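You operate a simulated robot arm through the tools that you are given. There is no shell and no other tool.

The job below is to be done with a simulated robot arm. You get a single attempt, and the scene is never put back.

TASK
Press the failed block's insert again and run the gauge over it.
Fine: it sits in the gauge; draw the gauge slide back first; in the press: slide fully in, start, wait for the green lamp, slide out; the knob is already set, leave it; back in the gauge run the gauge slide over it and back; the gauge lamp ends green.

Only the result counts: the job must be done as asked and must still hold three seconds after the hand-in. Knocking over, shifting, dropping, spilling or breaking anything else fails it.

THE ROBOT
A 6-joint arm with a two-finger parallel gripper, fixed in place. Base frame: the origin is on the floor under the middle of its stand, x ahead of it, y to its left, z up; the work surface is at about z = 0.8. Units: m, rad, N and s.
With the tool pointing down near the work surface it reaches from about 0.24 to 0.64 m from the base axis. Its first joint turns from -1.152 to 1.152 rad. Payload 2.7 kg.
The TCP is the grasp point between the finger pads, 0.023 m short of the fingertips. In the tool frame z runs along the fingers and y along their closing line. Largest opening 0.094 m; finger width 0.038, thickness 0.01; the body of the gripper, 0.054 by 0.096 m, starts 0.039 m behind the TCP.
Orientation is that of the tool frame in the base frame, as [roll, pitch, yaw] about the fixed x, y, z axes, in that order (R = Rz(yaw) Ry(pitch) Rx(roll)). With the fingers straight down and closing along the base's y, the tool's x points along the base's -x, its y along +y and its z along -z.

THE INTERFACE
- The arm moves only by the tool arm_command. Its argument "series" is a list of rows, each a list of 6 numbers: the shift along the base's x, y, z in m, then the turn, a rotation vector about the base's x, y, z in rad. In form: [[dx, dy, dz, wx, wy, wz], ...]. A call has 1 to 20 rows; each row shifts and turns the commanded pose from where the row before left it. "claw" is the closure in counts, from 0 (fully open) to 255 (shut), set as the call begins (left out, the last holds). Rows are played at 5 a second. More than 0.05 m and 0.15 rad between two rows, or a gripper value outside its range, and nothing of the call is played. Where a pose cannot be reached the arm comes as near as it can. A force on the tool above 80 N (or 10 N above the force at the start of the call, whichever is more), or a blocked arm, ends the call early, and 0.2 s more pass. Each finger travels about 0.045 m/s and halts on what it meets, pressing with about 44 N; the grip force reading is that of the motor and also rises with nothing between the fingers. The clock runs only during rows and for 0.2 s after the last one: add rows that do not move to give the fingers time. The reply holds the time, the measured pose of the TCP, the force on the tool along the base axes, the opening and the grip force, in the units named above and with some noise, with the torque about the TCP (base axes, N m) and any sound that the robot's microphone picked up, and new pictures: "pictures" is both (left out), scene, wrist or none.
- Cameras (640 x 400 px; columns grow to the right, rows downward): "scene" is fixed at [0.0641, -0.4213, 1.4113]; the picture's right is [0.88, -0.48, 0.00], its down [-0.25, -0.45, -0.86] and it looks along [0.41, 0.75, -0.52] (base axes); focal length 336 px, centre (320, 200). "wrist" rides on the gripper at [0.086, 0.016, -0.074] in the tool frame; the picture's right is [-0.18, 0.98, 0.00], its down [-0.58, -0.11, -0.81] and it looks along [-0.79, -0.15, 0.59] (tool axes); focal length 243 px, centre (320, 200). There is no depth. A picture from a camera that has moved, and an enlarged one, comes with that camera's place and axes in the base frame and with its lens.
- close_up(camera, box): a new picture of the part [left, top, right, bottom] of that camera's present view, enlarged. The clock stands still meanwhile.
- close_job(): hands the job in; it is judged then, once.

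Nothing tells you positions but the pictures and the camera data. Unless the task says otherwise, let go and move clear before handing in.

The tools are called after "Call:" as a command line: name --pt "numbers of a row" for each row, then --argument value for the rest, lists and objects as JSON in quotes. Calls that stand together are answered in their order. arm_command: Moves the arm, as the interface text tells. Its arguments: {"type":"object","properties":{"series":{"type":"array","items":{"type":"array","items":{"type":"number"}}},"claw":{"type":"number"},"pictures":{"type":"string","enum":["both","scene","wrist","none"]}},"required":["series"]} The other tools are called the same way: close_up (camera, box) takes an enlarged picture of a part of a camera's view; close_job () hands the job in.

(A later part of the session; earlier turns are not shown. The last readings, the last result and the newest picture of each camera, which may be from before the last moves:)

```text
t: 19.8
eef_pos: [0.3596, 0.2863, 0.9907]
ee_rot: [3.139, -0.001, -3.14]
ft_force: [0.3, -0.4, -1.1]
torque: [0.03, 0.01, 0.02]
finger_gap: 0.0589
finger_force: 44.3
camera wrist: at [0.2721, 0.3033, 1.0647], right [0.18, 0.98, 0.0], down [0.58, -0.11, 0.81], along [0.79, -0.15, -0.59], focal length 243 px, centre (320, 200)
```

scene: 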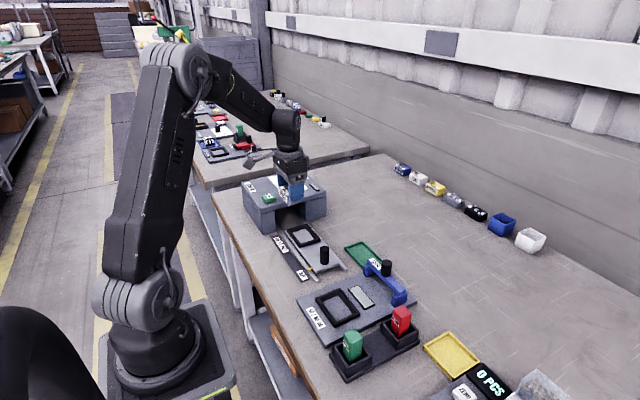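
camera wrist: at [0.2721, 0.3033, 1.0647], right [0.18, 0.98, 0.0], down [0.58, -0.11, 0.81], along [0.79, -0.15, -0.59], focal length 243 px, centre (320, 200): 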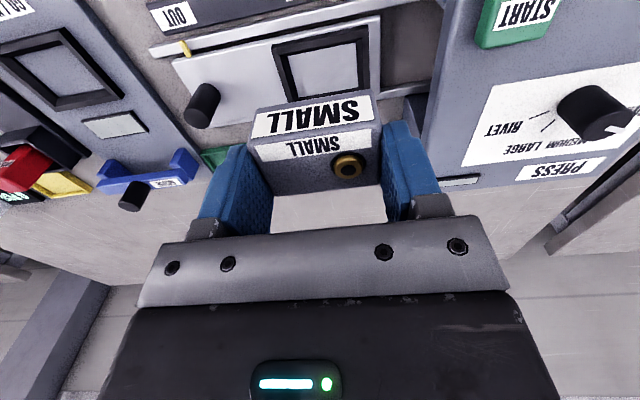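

Call:
close_up --camera "wrist" --box '[240, 0, 400, 100]'

Call:
close_up --camera "wrist" --box '[400, 0, 640, 200]'

Call:
close_up --camera "wrist" --box '[140, 0, 300, 120]'

Call:
close_up --camera "scene" --box '[230, 170, 350, 290]'

```text
4.00 times, centred on (320, 50) of wrist
camera zoom: at [0.2721, 0.3033, 1.0647], right [0.18, 0.98, 0.0], down [0.58, -0.11, 0.81], along [0.79, -0.15, -0.59], focal length 970 px, centre (320, 800)
```

zoom: 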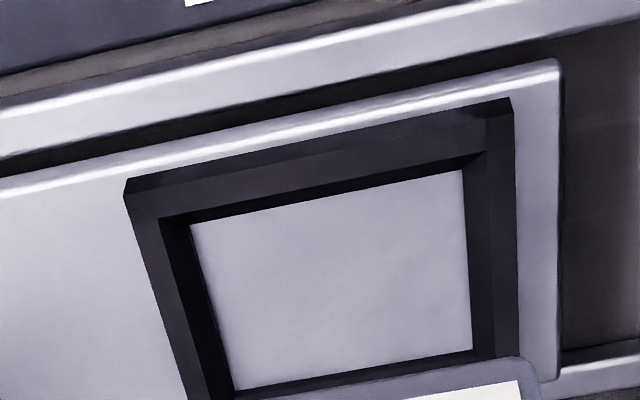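

```text
2.00 times, centred on (520, 100) of wrist
camera zoom: at [0.2721, 0.3033, 1.0647], right [0.18, 0.98, 0.0], down [0.58, -0.11, 0.81], along [0.79, -0.15, -0.59], focal length 485 px, centre (-80, 400)
```

zoom: 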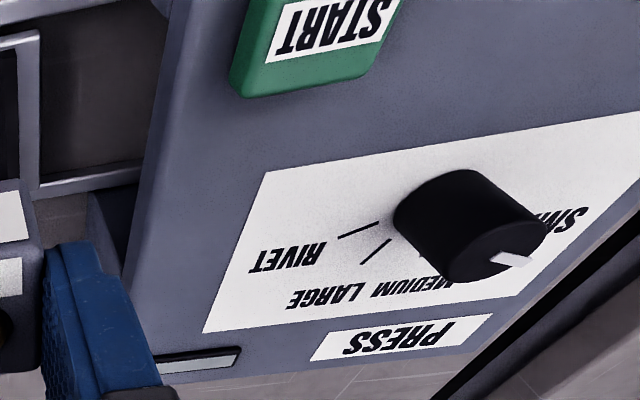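

```text
3.33 times, centred on (220, 60) of wrist
camera zoom: at [0.2721, 0.3033, 1.0647], right [0.18, 0.98, 0.0], down [0.58, -0.11, 0.81], along [0.79, -0.15, -0.59], focal length 809 px, centre (653, 667)
```

zoom: 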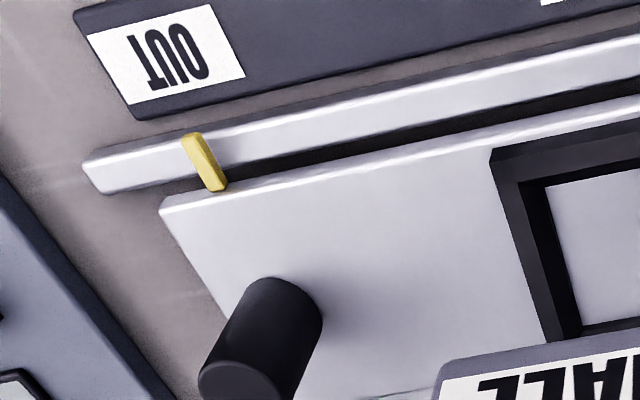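

```text
3.33 times, centred on (290, 230) of scene
camera zoom: at [0.0641, -0.4213, 1.4113], right [0.88, -0.48, 0.0], down [-0.25, -0.45, -0.86], along [0.41, 0.75, -0.52], focal length 1121 px, centre (420, 100)
```

zoom: 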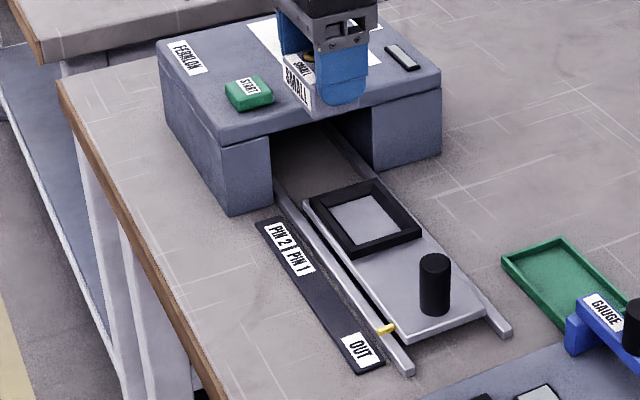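

The press nest's floor comes out at about (0.3905, 0.2857), z ≈ 0.82, with the same size and orientation as the gauge nest. I'll look closely at how the block sits in the hand to get the offset right.

Call:
close_up --camera "wrist" --box '[230, 90, 406, 200]'

```text
3.64 times, centred on (318, 145) of wrist
camera zoom: at [0.2721, 0.3033, 1.0647], right [0.18, 0.98, 0.0], down [0.58, -0.11, 0.81], along [0.79, -0.15, -0.59], focal length 882 px, centre (327, 400)
```

zoom: 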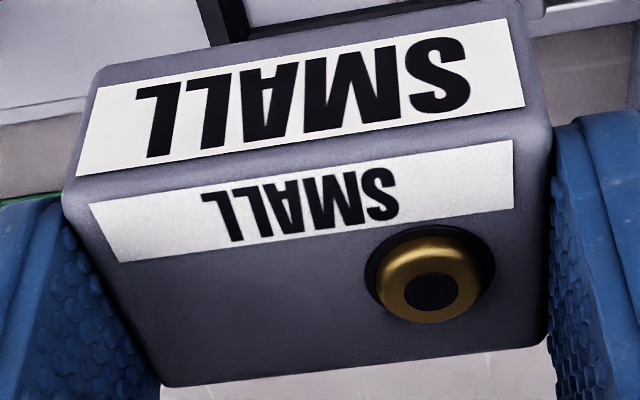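

Call:
close_up --camera "wrist" --box '[0, 20, 136, 120]'

Call:
close_up --camera "scene" --box '[296, 270, 376, 330]'

Call:
close_up --camera "scene" --box '[264, 210, 344, 270]'

```text
4.00 times, centred on (68, 70) of wrist
camera zoom: at [0.2721, 0.3033, 1.0647], right [0.18, 0.98, 0.0], down [0.58, -0.11, 0.81], along [0.79, -0.15, -0.59], focal length 970 px, centre (1328, 720)
```

zoom: 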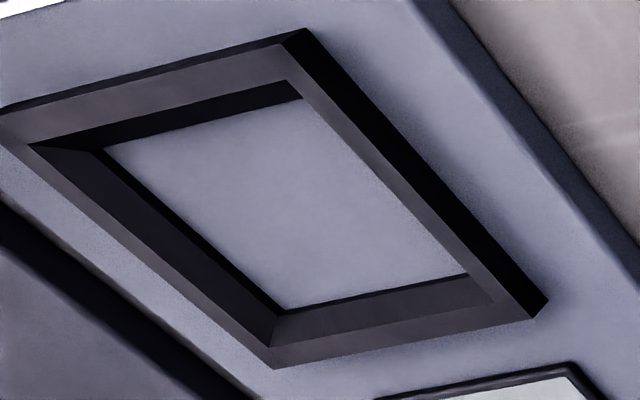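

```text
6.67 times, centred on (336, 300) of scene
camera zoom: at [0.0641, -0.4213, 1.4113], right [0.88, -0.48, 0.0], down [-0.25, -0.45, -0.86], along [0.41, 0.75, -0.52], focal length 2243 px, centre (213, -467)
```

zoom: 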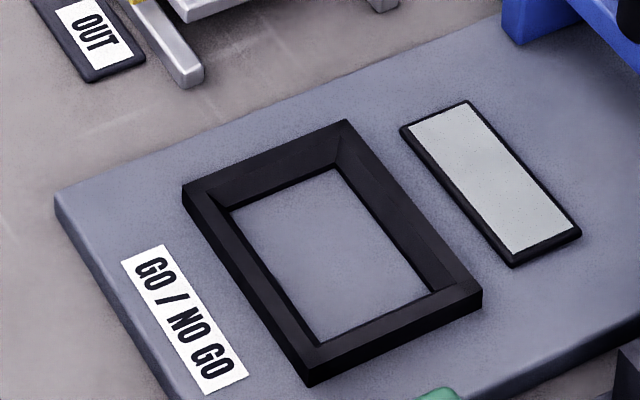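

```text
6.67 times, centred on (304, 240) of scene
camera zoom: at [0.0641, -0.4213, 1.4113], right [0.88, -0.48, 0.0], down [-0.25, -0.45, -0.86], along [0.41, 0.75, -0.52], focal length 2243 px, centre (427, -67)
```

zoom: 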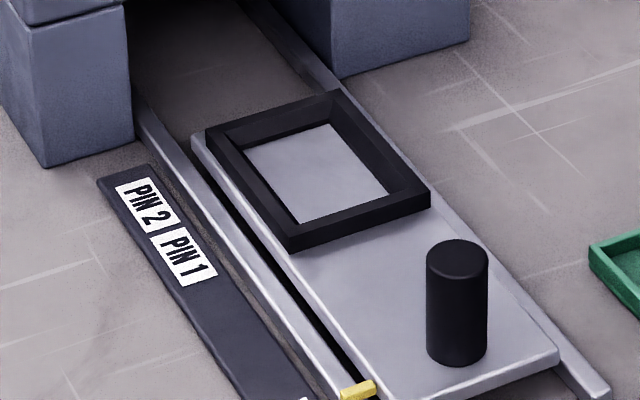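

The two views agree on the press nest centre ≈ (0.393, 0.286), floor about 6 mm higher than the gauge's. I'll move above it and lower partway to check.

Call:
arm_command --pt "0.0334 0 -0.02 0 0 0" --pt "0 0 -0.04 0 0 0" --pt "0 0 -0.03 0 0 0" --pt "0 0 0 0 0 0"

```text
t: 20.8
eef_pos: [0.391, 0.2823, 0.898]
ee_rot: [-3.141, -0.001, -3.141]
ft_force: [-0.2, 0.1, -0.4]
torque: [-0.03, 0.0, 0.01]
finger_gap: 0.059
finger_force: 44.1
camera wrist: at [0.3054, 0.3007, 0.9733], right [0.18, 0.98, 0.0], down [0.58, -0.11, 0.81], along [0.79, -0.15, -0.59], focal length 243 px, centre (320, 200)
```

scene: 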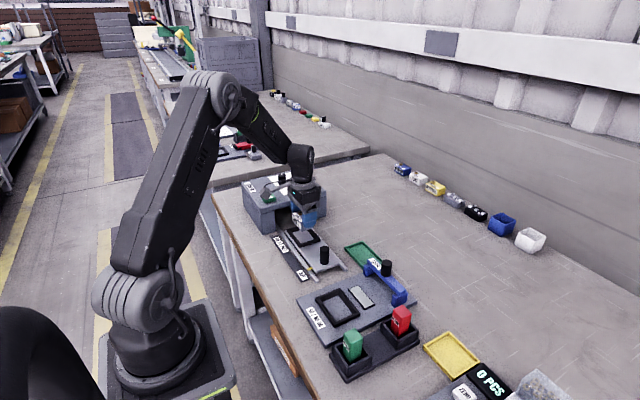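
wrist: 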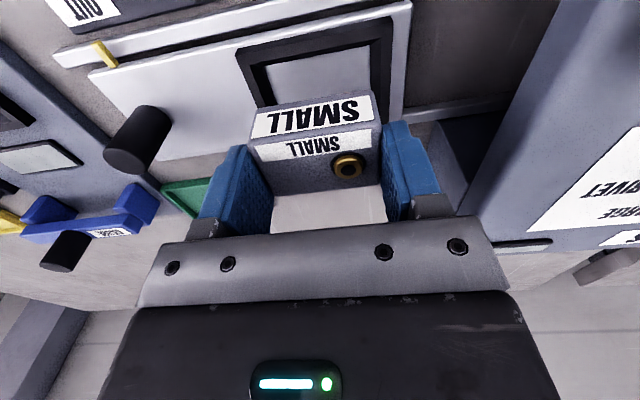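

Call:
close_up --camera "wrist" --box '[220, 0, 412, 120]'

Call:
close_up --camera "scene" --box '[264, 180, 344, 270]'

```text
3.33 times, centred on (316, 60) of wrist
camera zoom: at [0.3054, 0.3007, 0.9733], right [0.18, 0.98, 0.0], down [0.58, -0.11, 0.81], along [0.79, -0.15, -0.59], focal length 809 px, centre (333, 667)
```

zoom: 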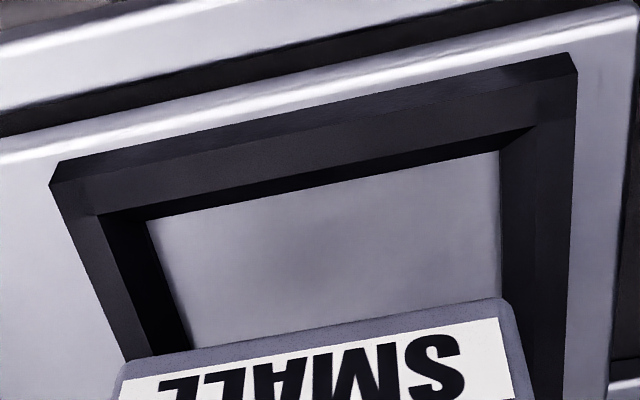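

```text
4.44 times, centred on (304, 225) of scene
camera zoom: at [0.0641, -0.4213, 1.4113], right [0.88, -0.48, 0.0], down [-0.25, -0.45, -0.86], along [0.41, 0.75, -0.52], focal length 1495 px, centre (391, 89)
```

zoom: 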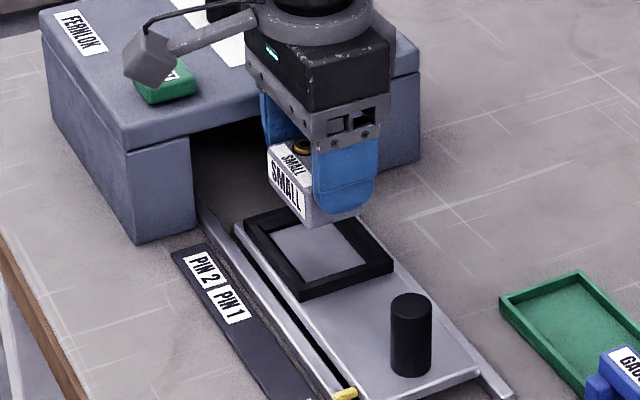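

The block is over the nest within about a millimetre. Lowering most of the way, then in small steps feeling for contact.

Call:
arm_command --pt "-0.001 0.001 -0.015 0 0 0" --pt "0 0 -0.012 0 0 0" --pt "0 0 -0.006 0 0 0" --pt "0 0 0 0 0 0"

```text
t: 21.8
eef_pos: [0.3911, 0.2856, 0.8663]
ee_rot: [-3.141, 0.001, 3.141]
ft_force: [0.4, -0.4, -0.9]
torque: [-0.02, -0.01, -0.01]
finger_gap: 0.059
finger_force: 43.9
camera wrist: at [0.3047, 0.3024, 0.9408], right [0.18, 0.98, 0.0], down [0.58, -0.11, 0.81], along [0.79, -0.15, -0.59], focal length 243 px, centre (320, 200)
```

scene: 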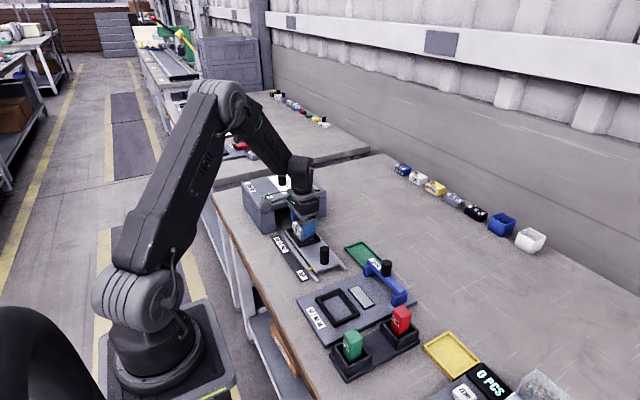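
wrist: 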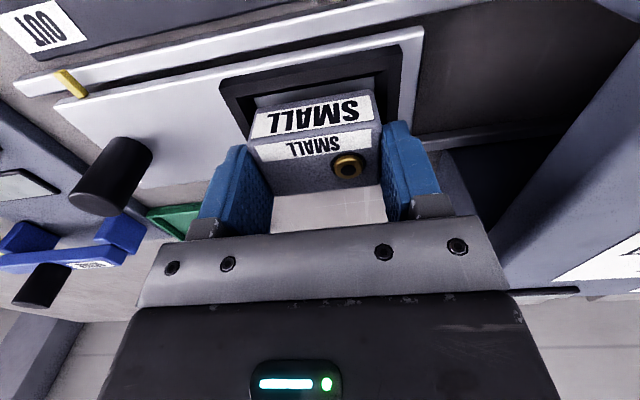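

Call:
close_up --camera "wrist" --box '[210, 50, 418, 180]'

Call:
close_up --camera "scene" --box '[272, 190, 352, 270]'

```text
3.08 times, centred on (314, 115) of wrist
camera zoom: at [0.3047, 0.3024, 0.9408], right [0.18, 0.98, 0.0], down [0.58, -0.11, 0.81], along [0.79, -0.15, -0.59], focal length 746 px, centre (338, 462)
```

zoom: 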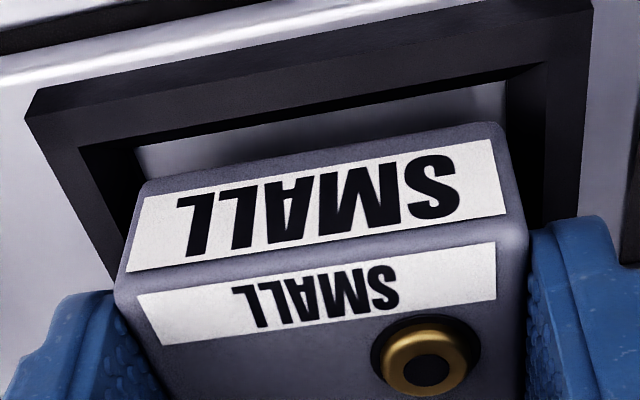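

```text
5.00 times, centred on (312, 230) of scene
camera zoom: at [0.0641, -0.4213, 1.4113], right [0.88, -0.48, 0.0], down [-0.25, -0.45, -0.86], along [0.41, 0.75, -0.52], focal length 1682 px, centre (360, 50)
```

zoom: 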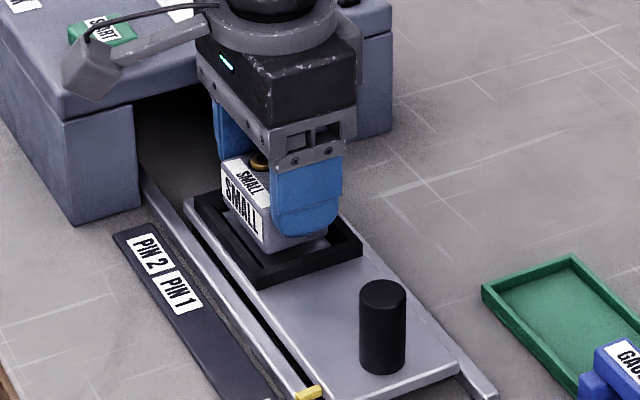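

Well aligned. Lowering in small steps to seat it.

Call:
arm_command --pt "0 0 -0.003 0 0 0" --pt "0 0 -0.003 0 0 0" --pt "0 0 -0.002 0 0 0" --pt "0 0 0 0 0 0" --pictures "wrist"

```text
t: 22.8
eef_pos: [0.3916, 0.2859, 0.8576]
ee_rot: [3.141, 0.001, 3.14]
ft_force: [0.1, -0.7, -1.8]
torque: [-0.01, 0.0, -0.04]
finger_gap: 0.0589
finger_force: 43.7
camera wrist: at [0.3048, 0.3022, 0.9324], right [0.18, 0.98, 0.0], down [0.58, -0.11, 0.81], along [0.79, -0.15, -0.59], focal length 243 px, centre (320, 200)
```

wrist: 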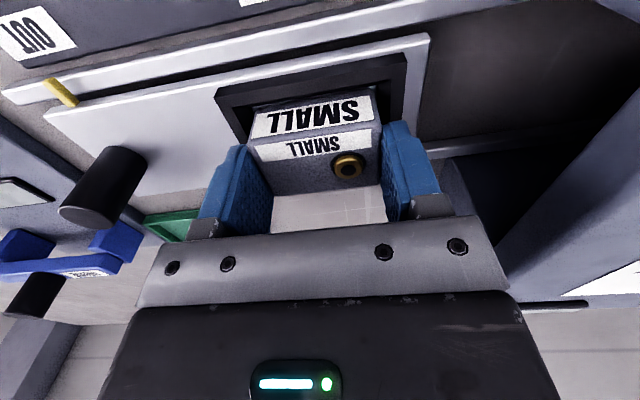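

Call:
arm_command --pt "0 0 -0.0015 0 0 0" --pt "0 0 -0.0015 0 0 0" --pt "0 0 0 0 0 0" --pictures "none"

```text
t: 23.6
eef_pos: [0.3912, 0.2858, 0.8577]
ee_rot: [3.139, 0.004, -3.142]
ft_force: [-1.9, -2.5, 20.2]
torque: [-0.38, 0.34, -0.02]
finger_gap: 0.0591
finger_force: 44.1
```

Contact felt (20 N). I'll check visually whether it is on the floor or on a chamfer.

Call:
close_up --camera "wrist" --box '[210, 50, 418, 180]'

Call:
close_up --camera "scene" --box '[272, 190, 352, 270]'

```text
3.08 times, centred on (314, 115) of wrist
camera zoom: at [0.3043, 0.3027, 0.9313], right [0.18, 0.98, 0.0], down [0.58, -0.11, 0.81], along [0.79, -0.15, -0.59], focal length 746 px, centre (338, 462)
```

zoom: 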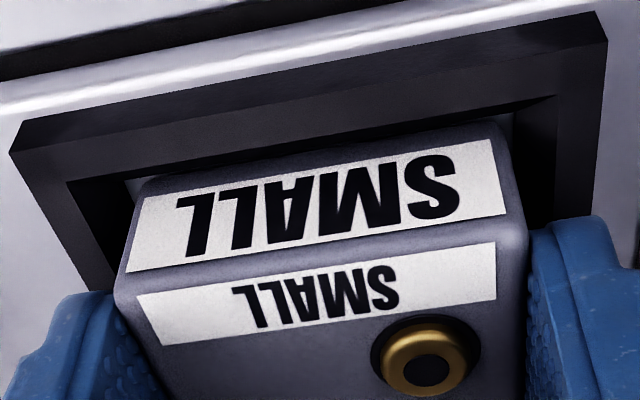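

```text
5.00 times, centred on (312, 230) of scene
camera zoom: at [0.0638, -0.4216, 1.4112], right [0.88, -0.48, 0.0], down [-0.25, -0.45, -0.86], along [0.41, 0.75, -0.52], focal length 1682 px, centre (360, 50)
```

zoom: 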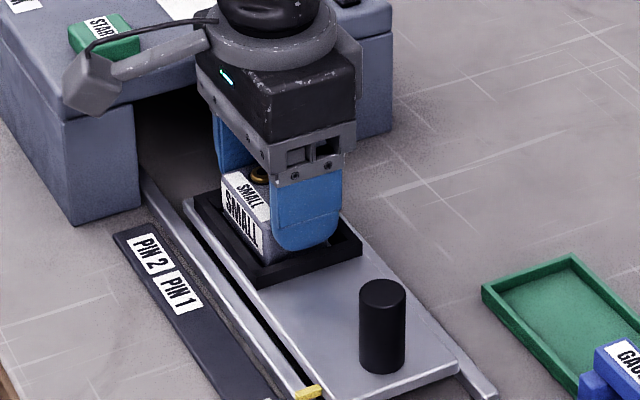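

The block appears down in the nest with a small even gap at both ends. I'll relieve the downward push slightly and open.

Call:
arm_command --pt "0 0 0.0015 0 0 0" --pt "0 0 0 0 0 0" --pictures "none"

Call:
arm_command --pt "0 0 0 0 0 0" --pt "0 0 0 0 0 0" --pt "0 0 0 0 0 0" --pt "0 0 0.02 0 0 0" --pt "0 0 0.04 0 0 0" --pt "0 0 0 0 0 0" --claw 0

```text
t: 24.2
eef_pos: [0.3898, 0.2852, 0.8572]
ee_rot: [3.141, 0.002, 3.14]
ft_force: [3.1, 0.9, 7.9]
torque: [0.06, -0.08, 0.0]
finger_gap: 0.0588
finger_force: 43.6
```

```text
t: 25.6
eef_pos: [0.3906, 0.2848, 0.917]
ee_rot: [-3.14, -0.001, -3.142]
ft_force: [-0.2, 1.0, -0.1]
torque: [-0.02, 0.0, 0.01]
finger_gap: 0.0941
finger_force: 0.1
camera wrist: at [0.3039, 0.3014, 0.9908], right [0.18, 0.98, 0.0], down [0.58, -0.11, 0.81], along [0.79, -0.15, -0.59], focal length 243 px, centre (320, 200)
```

scene: 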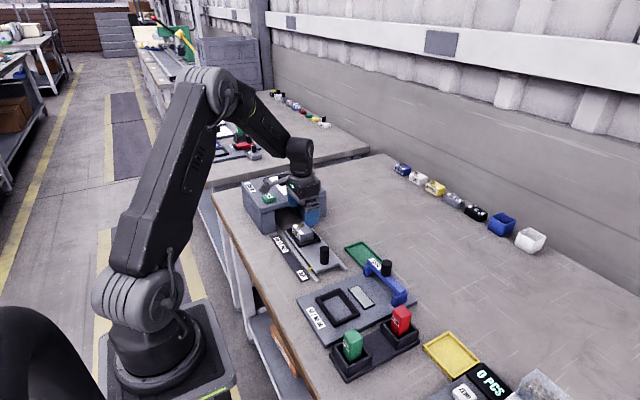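
wrist: 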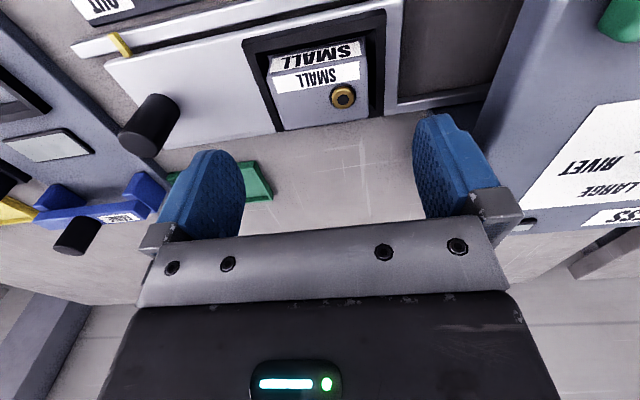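

Call:
close_up --camera "wrist" --box '[230, 0, 406, 140]'

Call:
close_up --camera "scene" --box '[272, 205, 352, 275]'

Call:
close_up --camera "wrist" --box '[60, 0, 260, 170]'

```text
2.86 times, centred on (318, 70) of wrist
camera zoom: at [0.3039, 0.3014, 0.9908], right [0.18, 0.98, 0.0], down [0.58, -0.11, 0.81], along [0.79, -0.15, -0.59], focal length 693 px, centre (326, 571)
```

zoom: 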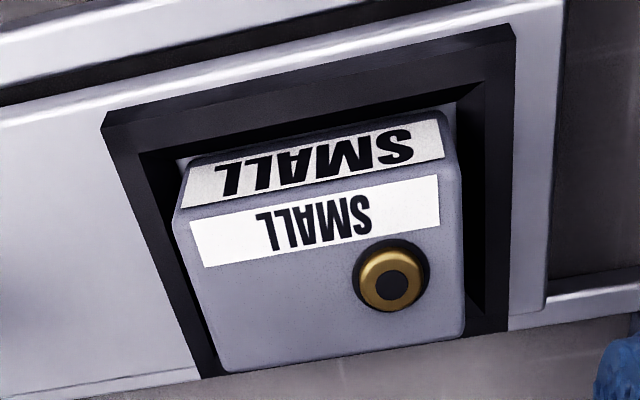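

```text
5.71 times, centred on (312, 240) of scene
camera zoom: at [0.0641, -0.4213, 1.4113], right [0.88, -0.48, 0.0], down [-0.25, -0.45, -0.86], along [0.41, 0.75, -0.52], focal length 1922 px, centre (366, -29)
```

zoom: 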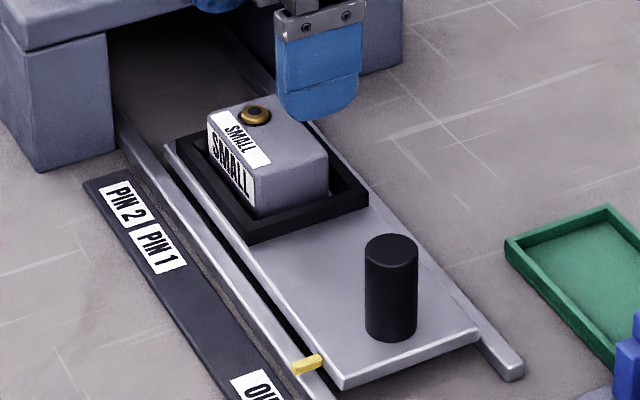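

```text
2.35 times, centred on (160, 85) of wrist
camera zoom: at [0.3039, 0.3014, 0.9908], right [0.18, 0.98, 0.0], down [0.58, -0.11, 0.81], along [0.79, -0.15, -0.59], focal length 571 px, centre (696, 471)
```

zoom: 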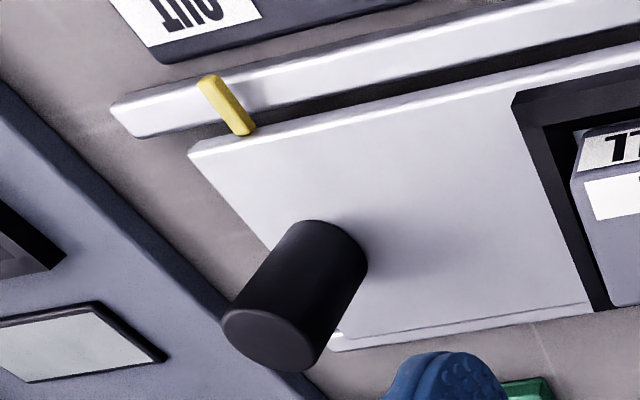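

The block sits flat in the press nest. Next, the tray knob ≈ (0.392, 0.1575), top ≈ 0.861: I'll move above it and check.

Call:
arm_command --pt "0 -0.04 0.01 0 0 0" --pt "0 -0.045 0 0 0 0" --pt "0.001 -0.0425 0 0 0 0" --pt "0 0 0 0 0 0"

```text
t: 26.6
eef_pos: [0.3926, 0.1561, 0.9258]
ee_rot: [3.142, 0.0, -3.141]
ft_force: [-0.1, 0.6, 0.3]
torque: [-0.01, 0.0, 0.01]
finger_gap: 0.0942
finger_force: 0.0
camera wrist: at [0.3053, 0.1731, 1.0003], right [0.18, 0.98, 0.0], down [0.58, -0.11, 0.81], along [0.79, -0.15, -0.59], focal length 243 px, centre (320, 200)
```

scene: 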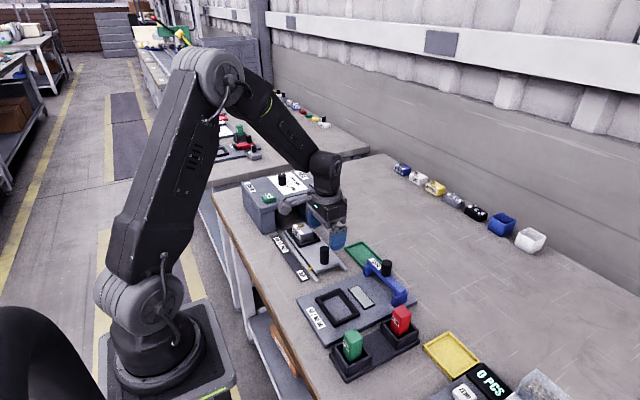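
wrist: 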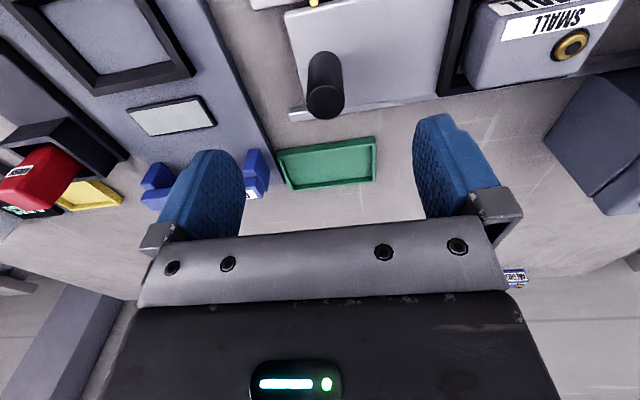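

The knob is about 4 mm further in +y than the hand. Correcting and descending around it.

Call:
arm_command --pt "-0.001 0.0035 -0.03 0 0 0" --pt "0 0 -0.03 0 0 0" --pt "0 0 -0.008 0 0 0" --pt "0 0 0 0 0 0"

```text
t: 27.6
eef_pos: [0.3913, 0.1613, 0.8582]
ee_rot: [-3.141, 0.0, 3.141]
ft_force: [-0.1, 0.8, -0.5]
torque: [0.0, 0.0, -0.02]
finger_gap: 0.0943
finger_force: 0.0
camera wrist: at [0.3039, 0.1776, 0.9324], right [0.18, 0.98, 0.0], down [0.58, -0.11, 0.81], along [0.79, -0.15, -0.59], focal length 243 px, centre (320, 200)
```

scene: 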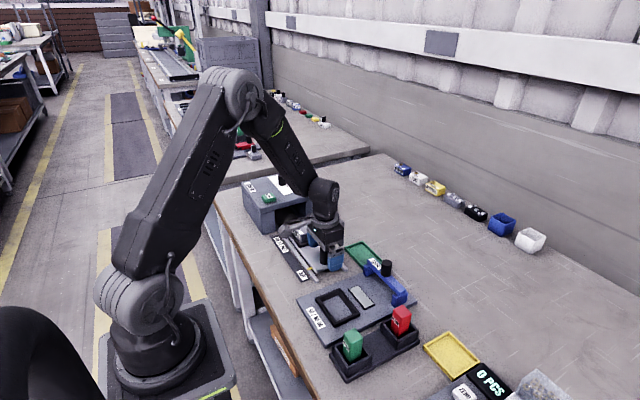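
wrist: 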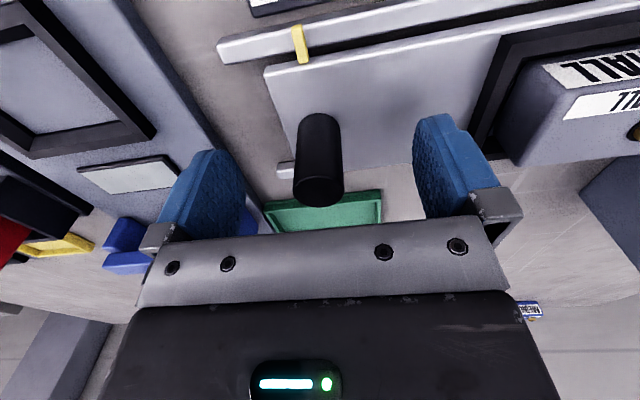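

Centred on the knob. Closing.

Call:
arm_command --pt "0 0 0 0 0 0" --pt "0 0 0 0 0 0" --pt "0 0 0 0 0 0" --pt "0 0 0 0 0 0" --pt "0 0 0 0 0 0" --claw 255 --pictures "none"

```text
t: 28.8
eef_pos: [0.3909, 0.1606, 0.8591]
ee_rot: [3.141, 0.0, -3.14]
ft_force: [0.5, -2.0, 0.3]
torque: [0.53, 0.13, 0.09]
finger_gap: 0.0238
finger_force: 42.4
```

Gripped (23.8 mm). I'll push the slide in (+y) gently at first so the block doesn't jolt.

Call:
arm_command --pt "0 0.003 0 0 0 0" --pt "0 0.006 0 0 0 0" --pt "0 0.008 0 0 0 0" --pt "0 0.008 0 0 0 0" --pt "0 0.008 0 0 0 0"

```text
t: 30.0
eef_pos: [0.3911, 0.1937, 0.858]
ee_rot: [-3.141, 0.0, 3.142]
ft_force: [-5.4, -0.8, -0.6]
torque: [0.57, -1.24, 0.07]
finger_gap: 0.0236
finger_force: 44.8
camera wrist: at [0.3039, 0.2107, 0.9326], right [0.18, 0.98, 0.0], down [0.58, -0.11, 0.81], along [0.79, -0.15, -0.59], focal length 243 px, centre (320, 200)
```

scene: 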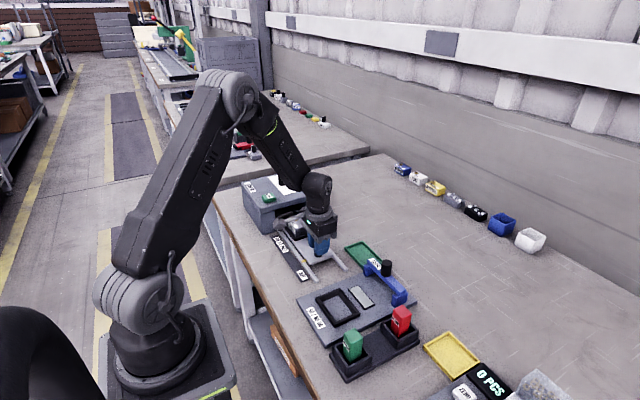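
wrist: 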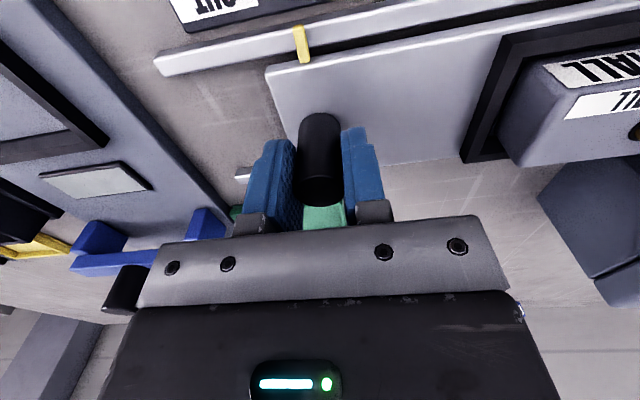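

The tray slides smoothly. Continuing in.

Call:
arm_command --pt "0 0.01 0 0 0 0" --pt "0 0.01 0 0 0 0" --pt "0 0.01 0 0 0 0" --pt "0 0.01 0 0 0 0" --pt "0 0.01 0 0 0 0"

```text
t: 31.2
eef_pos: [0.39, 0.2438, 0.8571]
ee_rot: [-3.139, -0.002, -3.141]
ft_force: [-10.9, -1.1, -0.6]
torque: [0.68, 0.12, 0.05]
finger_gap: 0.0234
finger_force: 44.7
camera wrist: at [0.3041, 0.2611, 0.9328], right [0.18, 0.98, 0.0], down [0.58, -0.11, 0.81], along [0.79, -0.15, -0.59], focal length 243 px, centre (320, 200)
```

scene: 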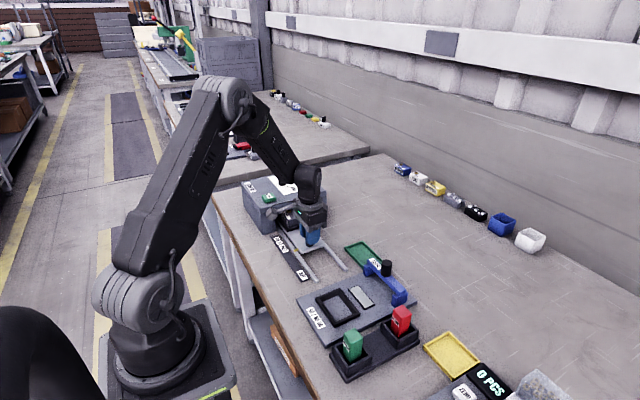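
wrist: 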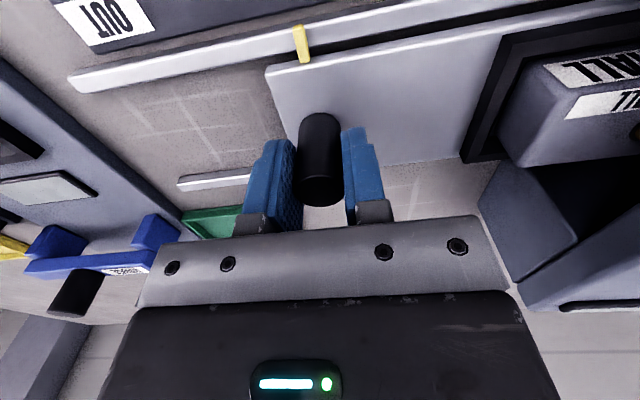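

Call:
arm_command --pt "-0.0005 0.01 0 0 0 0" --pt "-0.0005 0.01 0 0 0 0" --pt "0 0.01 0 0 0 0" --pt "0 0.008 0 0 0 0"

```text
t: 32.2
eef_pos: [0.3906, 0.282, 0.8577]
ee_rot: [-3.14, 0.0, 3.141]
ft_force: [4.4, -2.7, -17.2]
torque: [0.63, 0.53, 0.01]
finger_gap: 0.0239
finger_force: 44.9
camera wrist: at [0.3039, 0.2983, 0.9326], right [0.18, 0.98, 0.0], down [0.58, -0.11, 0.81], along [0.79, -0.15, -0.59], focal length 243 px, centre (320, 200)
```

scene: 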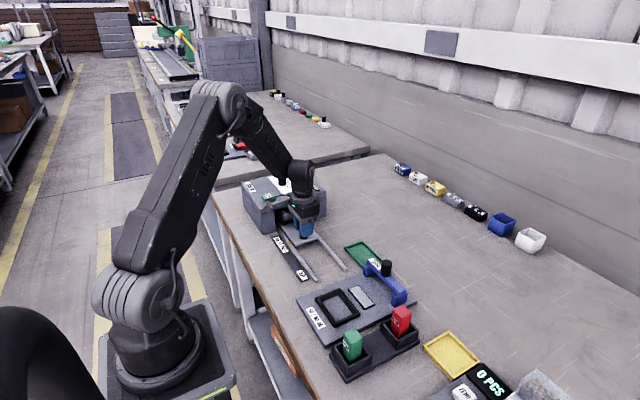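
wrist: 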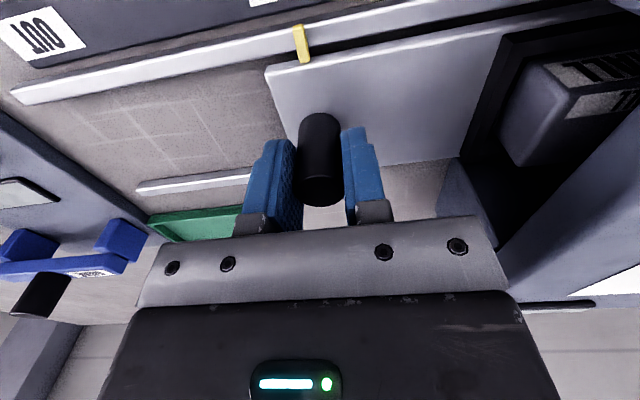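

Call:
arm_command --pt "0 0.008 -0.0005 0 0 0" --pt "0 0.008 0 0 0 0" --pt "0 0.006 0 0 0 0" --pt "0 0.005 0 0 0 0"

```text
t: 33.2
eef_pos: [0.3907, 0.3087, 0.8578]
ee_rot: [-3.141, 0.003, -3.141]
ft_force: [6.4, -1.2, -12.9]
torque: [-0.58, -1.24, 0.08]
finger_gap: 0.0236
finger_force: 44.9
camera wrist: at [0.3038, 0.326, 0.9326], right [0.18, 0.98, 0.0], down [0.58, -0.11, 0.81], along [0.79, -0.15, -0.59], focal length 243 px, centre (320, 200)
```

scene: 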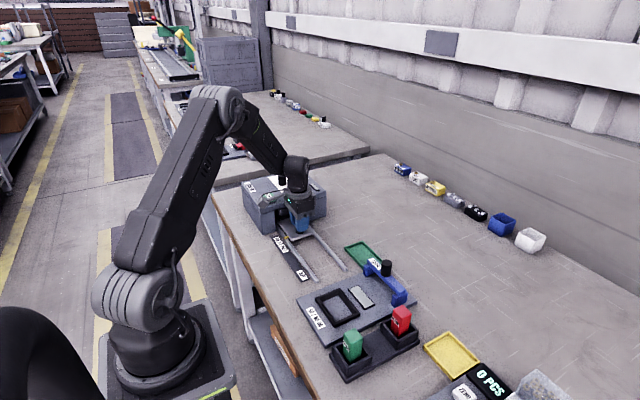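
wrist: 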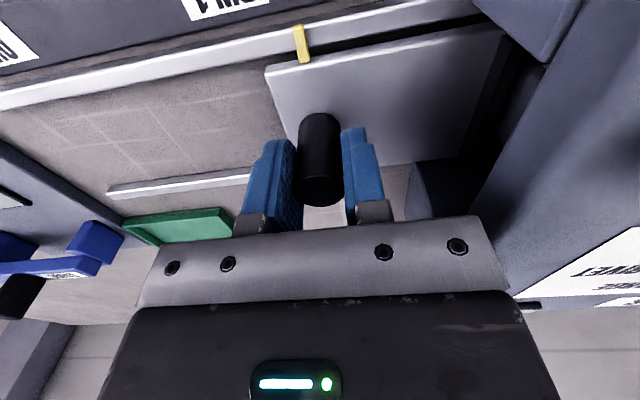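

Call:
close_up --camera "scene" --box '[236, 160, 336, 280]'

Call:
close_up --camera "wrist" --box '[400, 60, 640, 330]'

```text
3.33 times, centred on (286, 220) of scene
camera zoom: at [0.0644, -0.4212, 1.4113], right [0.88, -0.48, 0.0], down [-0.25, -0.45, -0.86], along [0.41, 0.75, -0.52], focal length 1121 px, centre (433, 133)
```

zoom: 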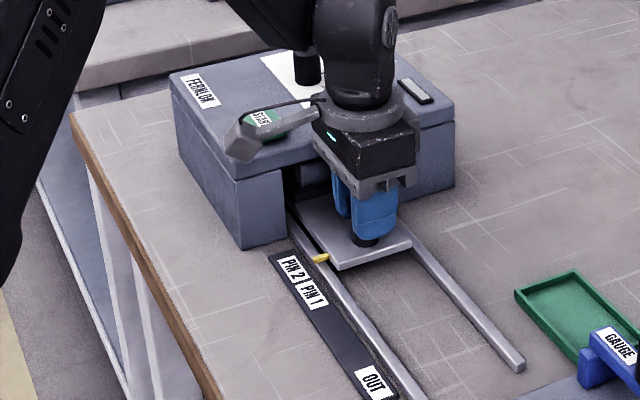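

```text
1.48 times, centred on (520, 195) of wrist
camera zoom: at [0.3038, 0.326, 0.9326], right [0.18, 0.98, 0.0], down [0.58, -0.11, 0.81], along [0.79, -0.15, -0.59], focal length 359 px, centre (24, 207)
```

zoom: 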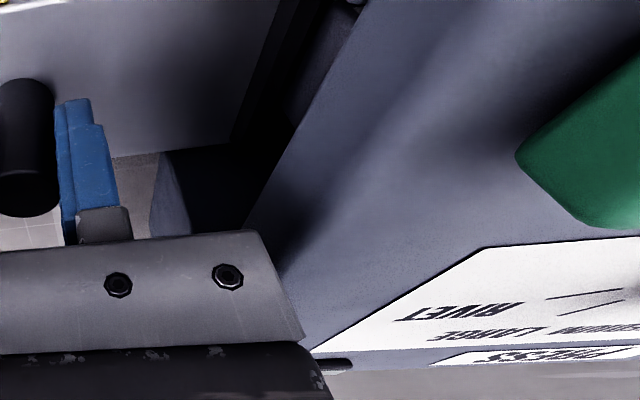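

Pointer is between PIN 1 and PIN 2 and the gripper body clears the housing top. I'll continue in small steps until the end stop.

Call:
arm_command --pt "0 0.004 0 0 0 0" --pt "0 0.004 0 0 0 0" --pt "0 0.004 0 0 0 0"

```text
t: 34.0
eef_pos: [0.3899, 0.3208, 0.8597]
ee_rot: [-3.14, -0.001, 3.139]
ft_force: [11.5, -14.4, -10.8]
torque: [0.62, -1.18, -0.03]
finger_gap: 0.0238
finger_force: 45.0
camera wrist: at [0.3039, 0.3373, 0.9328], right [0.19, 0.98, 0.0], down [0.58, -0.11, 0.81], along [0.79, -0.15, -0.59], focal length 243 px, centre (320, 200)
```

scene: 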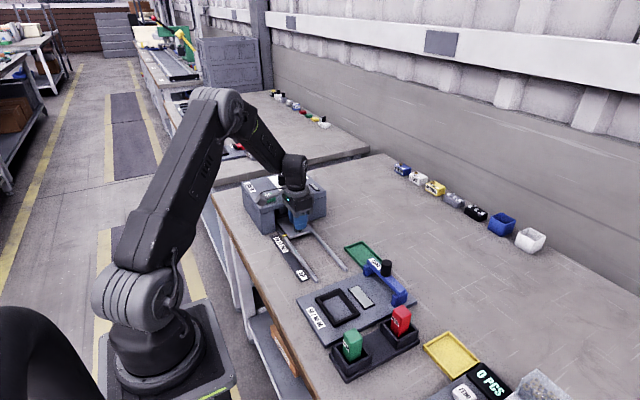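
wrist: 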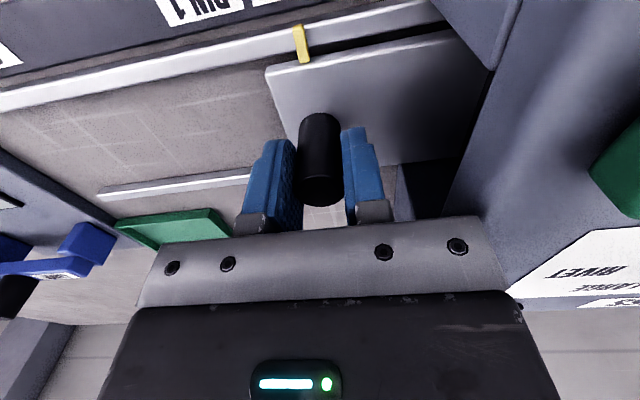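

Resistance is building at 160 mm of travel, which looks like the end stop. A small extra push to confirm.

Call:
arm_command --pt "0 0.002 0 0 0 0" --pt "0 0.002 0 0 0 0" --pt "0 0 0 0 0 0"

Call:
close_up --camera "scene" --box '[236, 160, 336, 280]'

```text
t: 34.8
eef_pos: [0.3905, 0.3213, 0.8585]
ee_rot: [-3.133, -0.007, 3.136]
ft_force: [1.2, -45.3, 10.4]
torque: [0.26, -0.08, 0.13]
finger_gap: 0.0236
finger_force: 45.6
camera wrist: at [0.3042, 0.3383, 0.9331], right [0.19, 0.98, -0.01], down [0.58, -0.11, 0.8], along [0.79, -0.16, -0.59], focal length 243 px, centre (320, 200)
```

scene: 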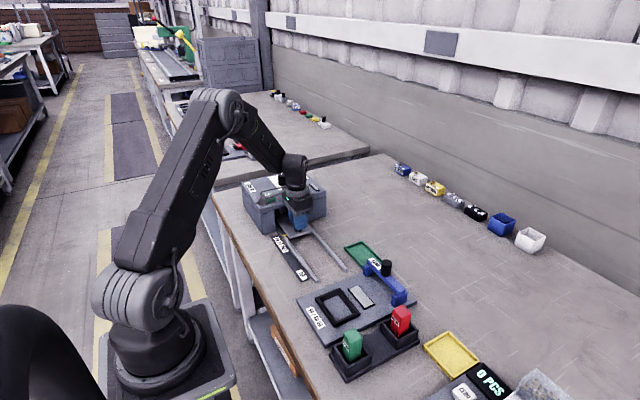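
wrist: 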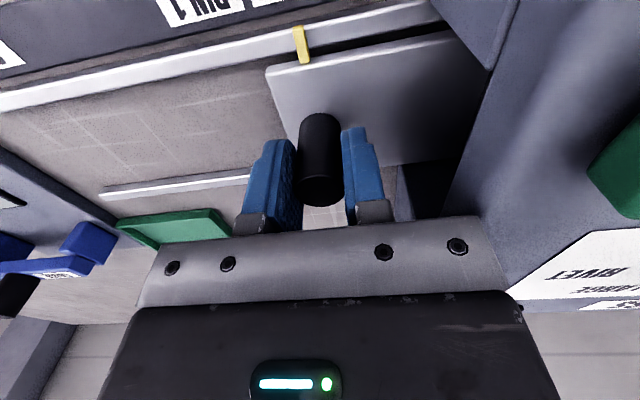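

```text
3.33 times, centred on (286, 220) of scene
camera zoom: at [0.064, -0.4225, 1.4109], right [0.88, -0.48, 0.0], down [-0.25, -0.45, -0.86], along [0.41, 0.75, -0.52], focal length 1121 px, centre (433, 133)
```

zoom: 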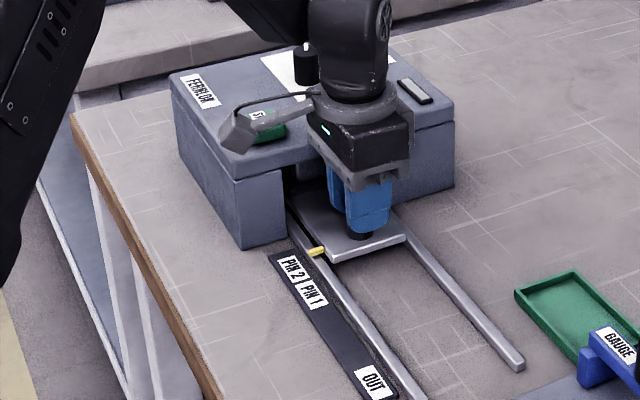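

The slide is at its hard stop (−45 N) with the pointer at PIN 2. I'll relieve the push, open only partway (the housing is close), and rise.

Call:
arm_command --pt "0 -0.003 0 0 0 0" --pt "0 0 0 0 0 0" --pictures "none"

Call:
arm_command --pt "0 0 0 0 0 0" --pt "0 0 0 0 0 0" --pt "0 0 0 0 0 0" --pt "0 0 0.03 0 0 0" --pt "0 0 0.04 0 0 0" --pt "0 0 0.04 0 0 0" --pt "0 0 0 0 0 0" --claw 140

```text
t: 35.4
eef_pos: [0.3907, 0.3194, 0.8584]
ee_rot: [-3.14, -0.002, 3.138]
ft_force: [3.7, -28.6, 8.3]
torque: [0.41, 1.23, -0.03]
finger_gap: 0.0236
finger_force: 44.6
```

```text
t: 37.0
eef_pos: [0.3898, 0.3215, 0.9665]
ee_rot: [-3.141, 0.001, 3.141]
ft_force: [0.0, -0.8, -0.4]
torque: [-0.01, -0.02, 0.0]
finger_gap: 0.0423
finger_force: 0.0
camera wrist: at [0.3039, 0.3387, 1.0415], right [0.18, 0.98, 0.0], down [0.58, -0.11, 0.81], along [0.79, -0.15, -0.59], focal length 243 px, centre (320, 200)
```

scene: 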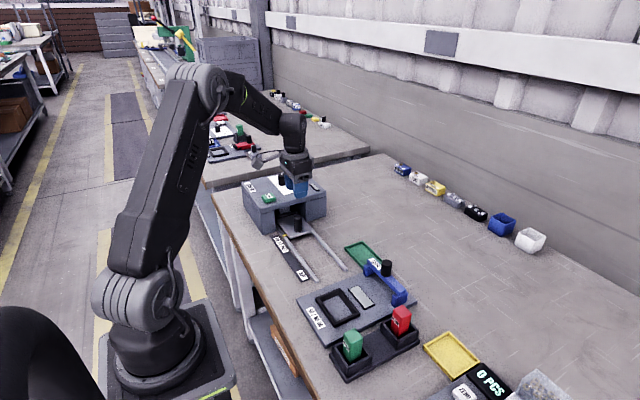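
wrist: 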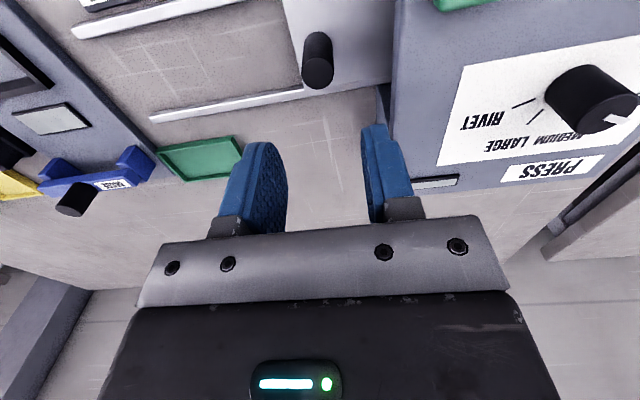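

The slide stayed in. Now I'll close the fingers and locate the START button from further back.

Call:
arm_command --pt "-0.04 0.02 0.02 0 0 0" --pt "-0.04 0.03 0 0 0 0" --pt "0 0 0 0 0 0" --claw 255

Call:
close_up --camera "scene" --box '[236, 165, 336, 240]'

Call:
close_up --camera "wrist" --box '[280, 0, 480, 130]'

```text
t: 37.8
eef_pos: [0.3117, 0.3708, 0.9871]
ee_rot: [3.141, 0.0, -3.14]
ft_force: [-1.0, -0.4, -0.1]
torque: [0.01, 0.0, -0.01]
finger_gap: 0.0001
finger_force: 30.8
camera wrist: at [0.2244, 0.3874, 1.0615], right [0.18, 0.98, 0.0], down [0.58, -0.11, 0.81], along [0.79, -0.15, -0.59], focal length 243 px, centre (320, 200)
```

scene: 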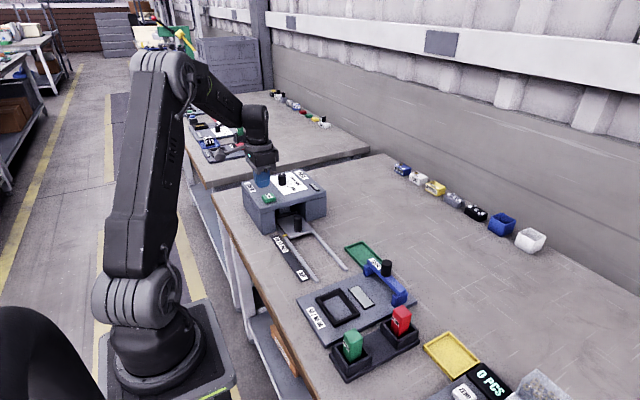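
wrist: 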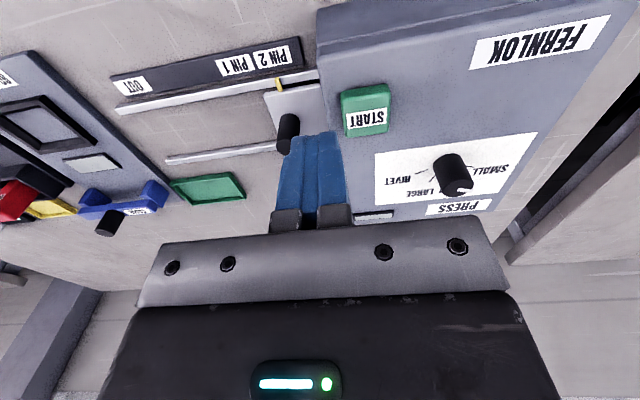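

```text
5.33 times, centred on (286, 202) of scene
camera zoom: at [0.0641, -0.4213, 1.4113], right [0.88, -0.48, 0.0], down [-0.25, -0.45, -0.86], along [0.41, 0.75, -0.52], focal length 1794 px, centre (501, 187)
```

zoom: 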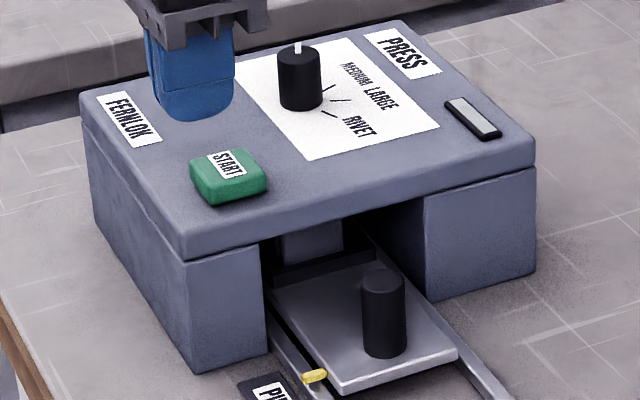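

```text
3.08 times, centred on (380, 65) of wrist
camera zoom: at [0.2244, 0.3874, 1.0615], right [0.18, 0.98, 0.0], down [0.58, -0.11, 0.81], along [0.79, -0.15, -0.59], focal length 746 px, centre (135, 615)
```

zoom: 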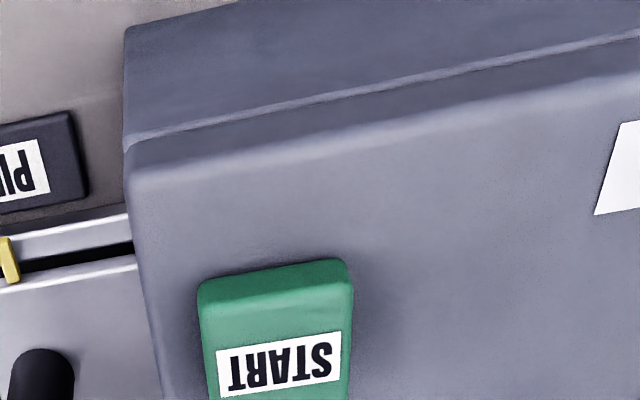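

START's top comes out at (0.341, 0.402, 0.90) from both cameras. I'll hover above it and check.

Call:
arm_command --pt "0.03 0.03 0 0 0 0" --pt "0 0 -0.035 0 0 0" --pt "0 0 0 0 0 0"

Call:
close_up --camera "scene" --box '[236, 150, 336, 225]'

Call:
close_up --camera "wrist" --box '[220, 0, 460, 200]'

```text
t: 38.6
eef_pos: [0.3387, 0.4004, 0.9516]
ee_rot: [-3.141, 0.001, 3.141]
ft_force: [-0.3, -0.5, 1.5]
torque: [0.0, -0.03, 0.02]
finger_gap: 0.0003
finger_force: 42.3
camera wrist: at [0.2535, 0.4183, 1.0263], right [0.18, 0.98, 0.0], down [0.58, -0.11, 0.81], along [0.79, -0.15, -0.59], focal length 243 px, centre (320, 200)
```

scene: 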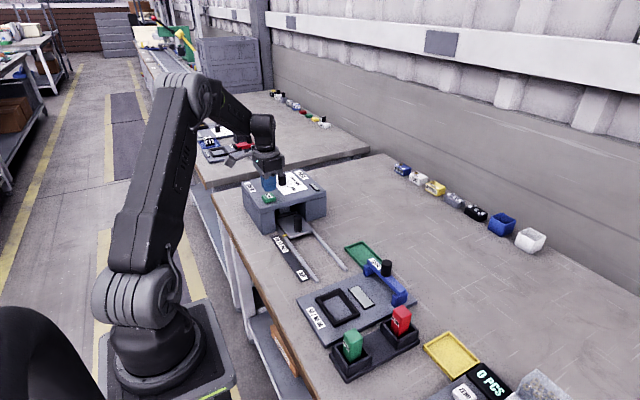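
wrist: 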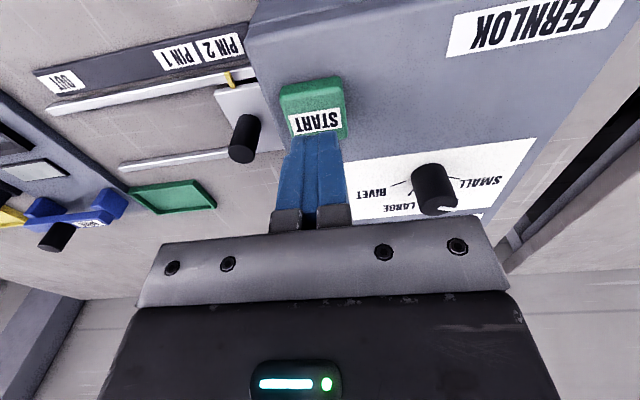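

```text
5.33 times, centred on (286, 188) of scene
camera zoom: at [0.0641, -0.4213, 1.4113], right [0.88, -0.48, 0.0], down [-0.25, -0.45, -0.86], along [0.41, 0.75, -0.52], focal length 1794 px, centre (501, 267)
```

zoom: 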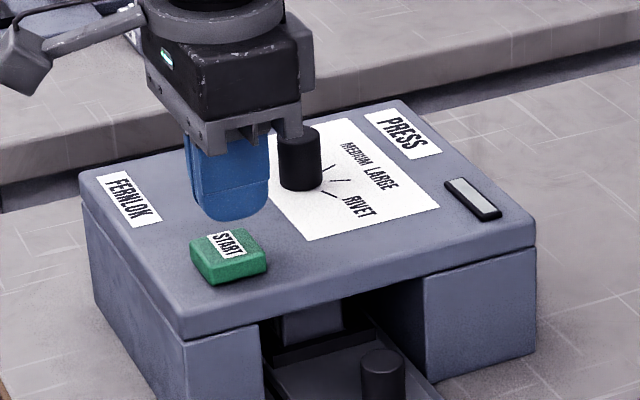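

```text
2.00 times, centred on (340, 100) of wrist
camera zoom: at [0.2535, 0.4183, 1.0263], right [0.18, 0.98, 0.0], down [0.58, -0.11, 0.81], along [0.79, -0.15, -0.59], focal length 485 px, centre (280, 400)
```

zoom: 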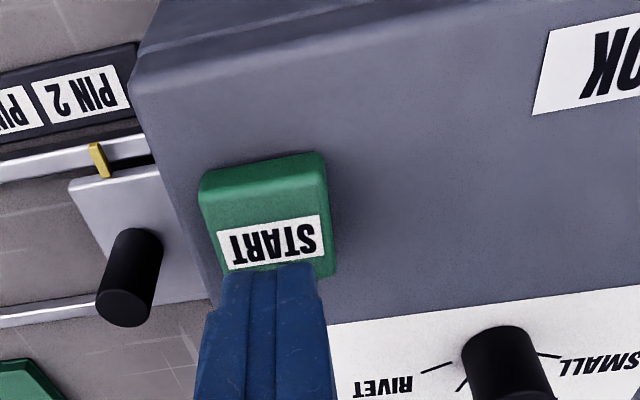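

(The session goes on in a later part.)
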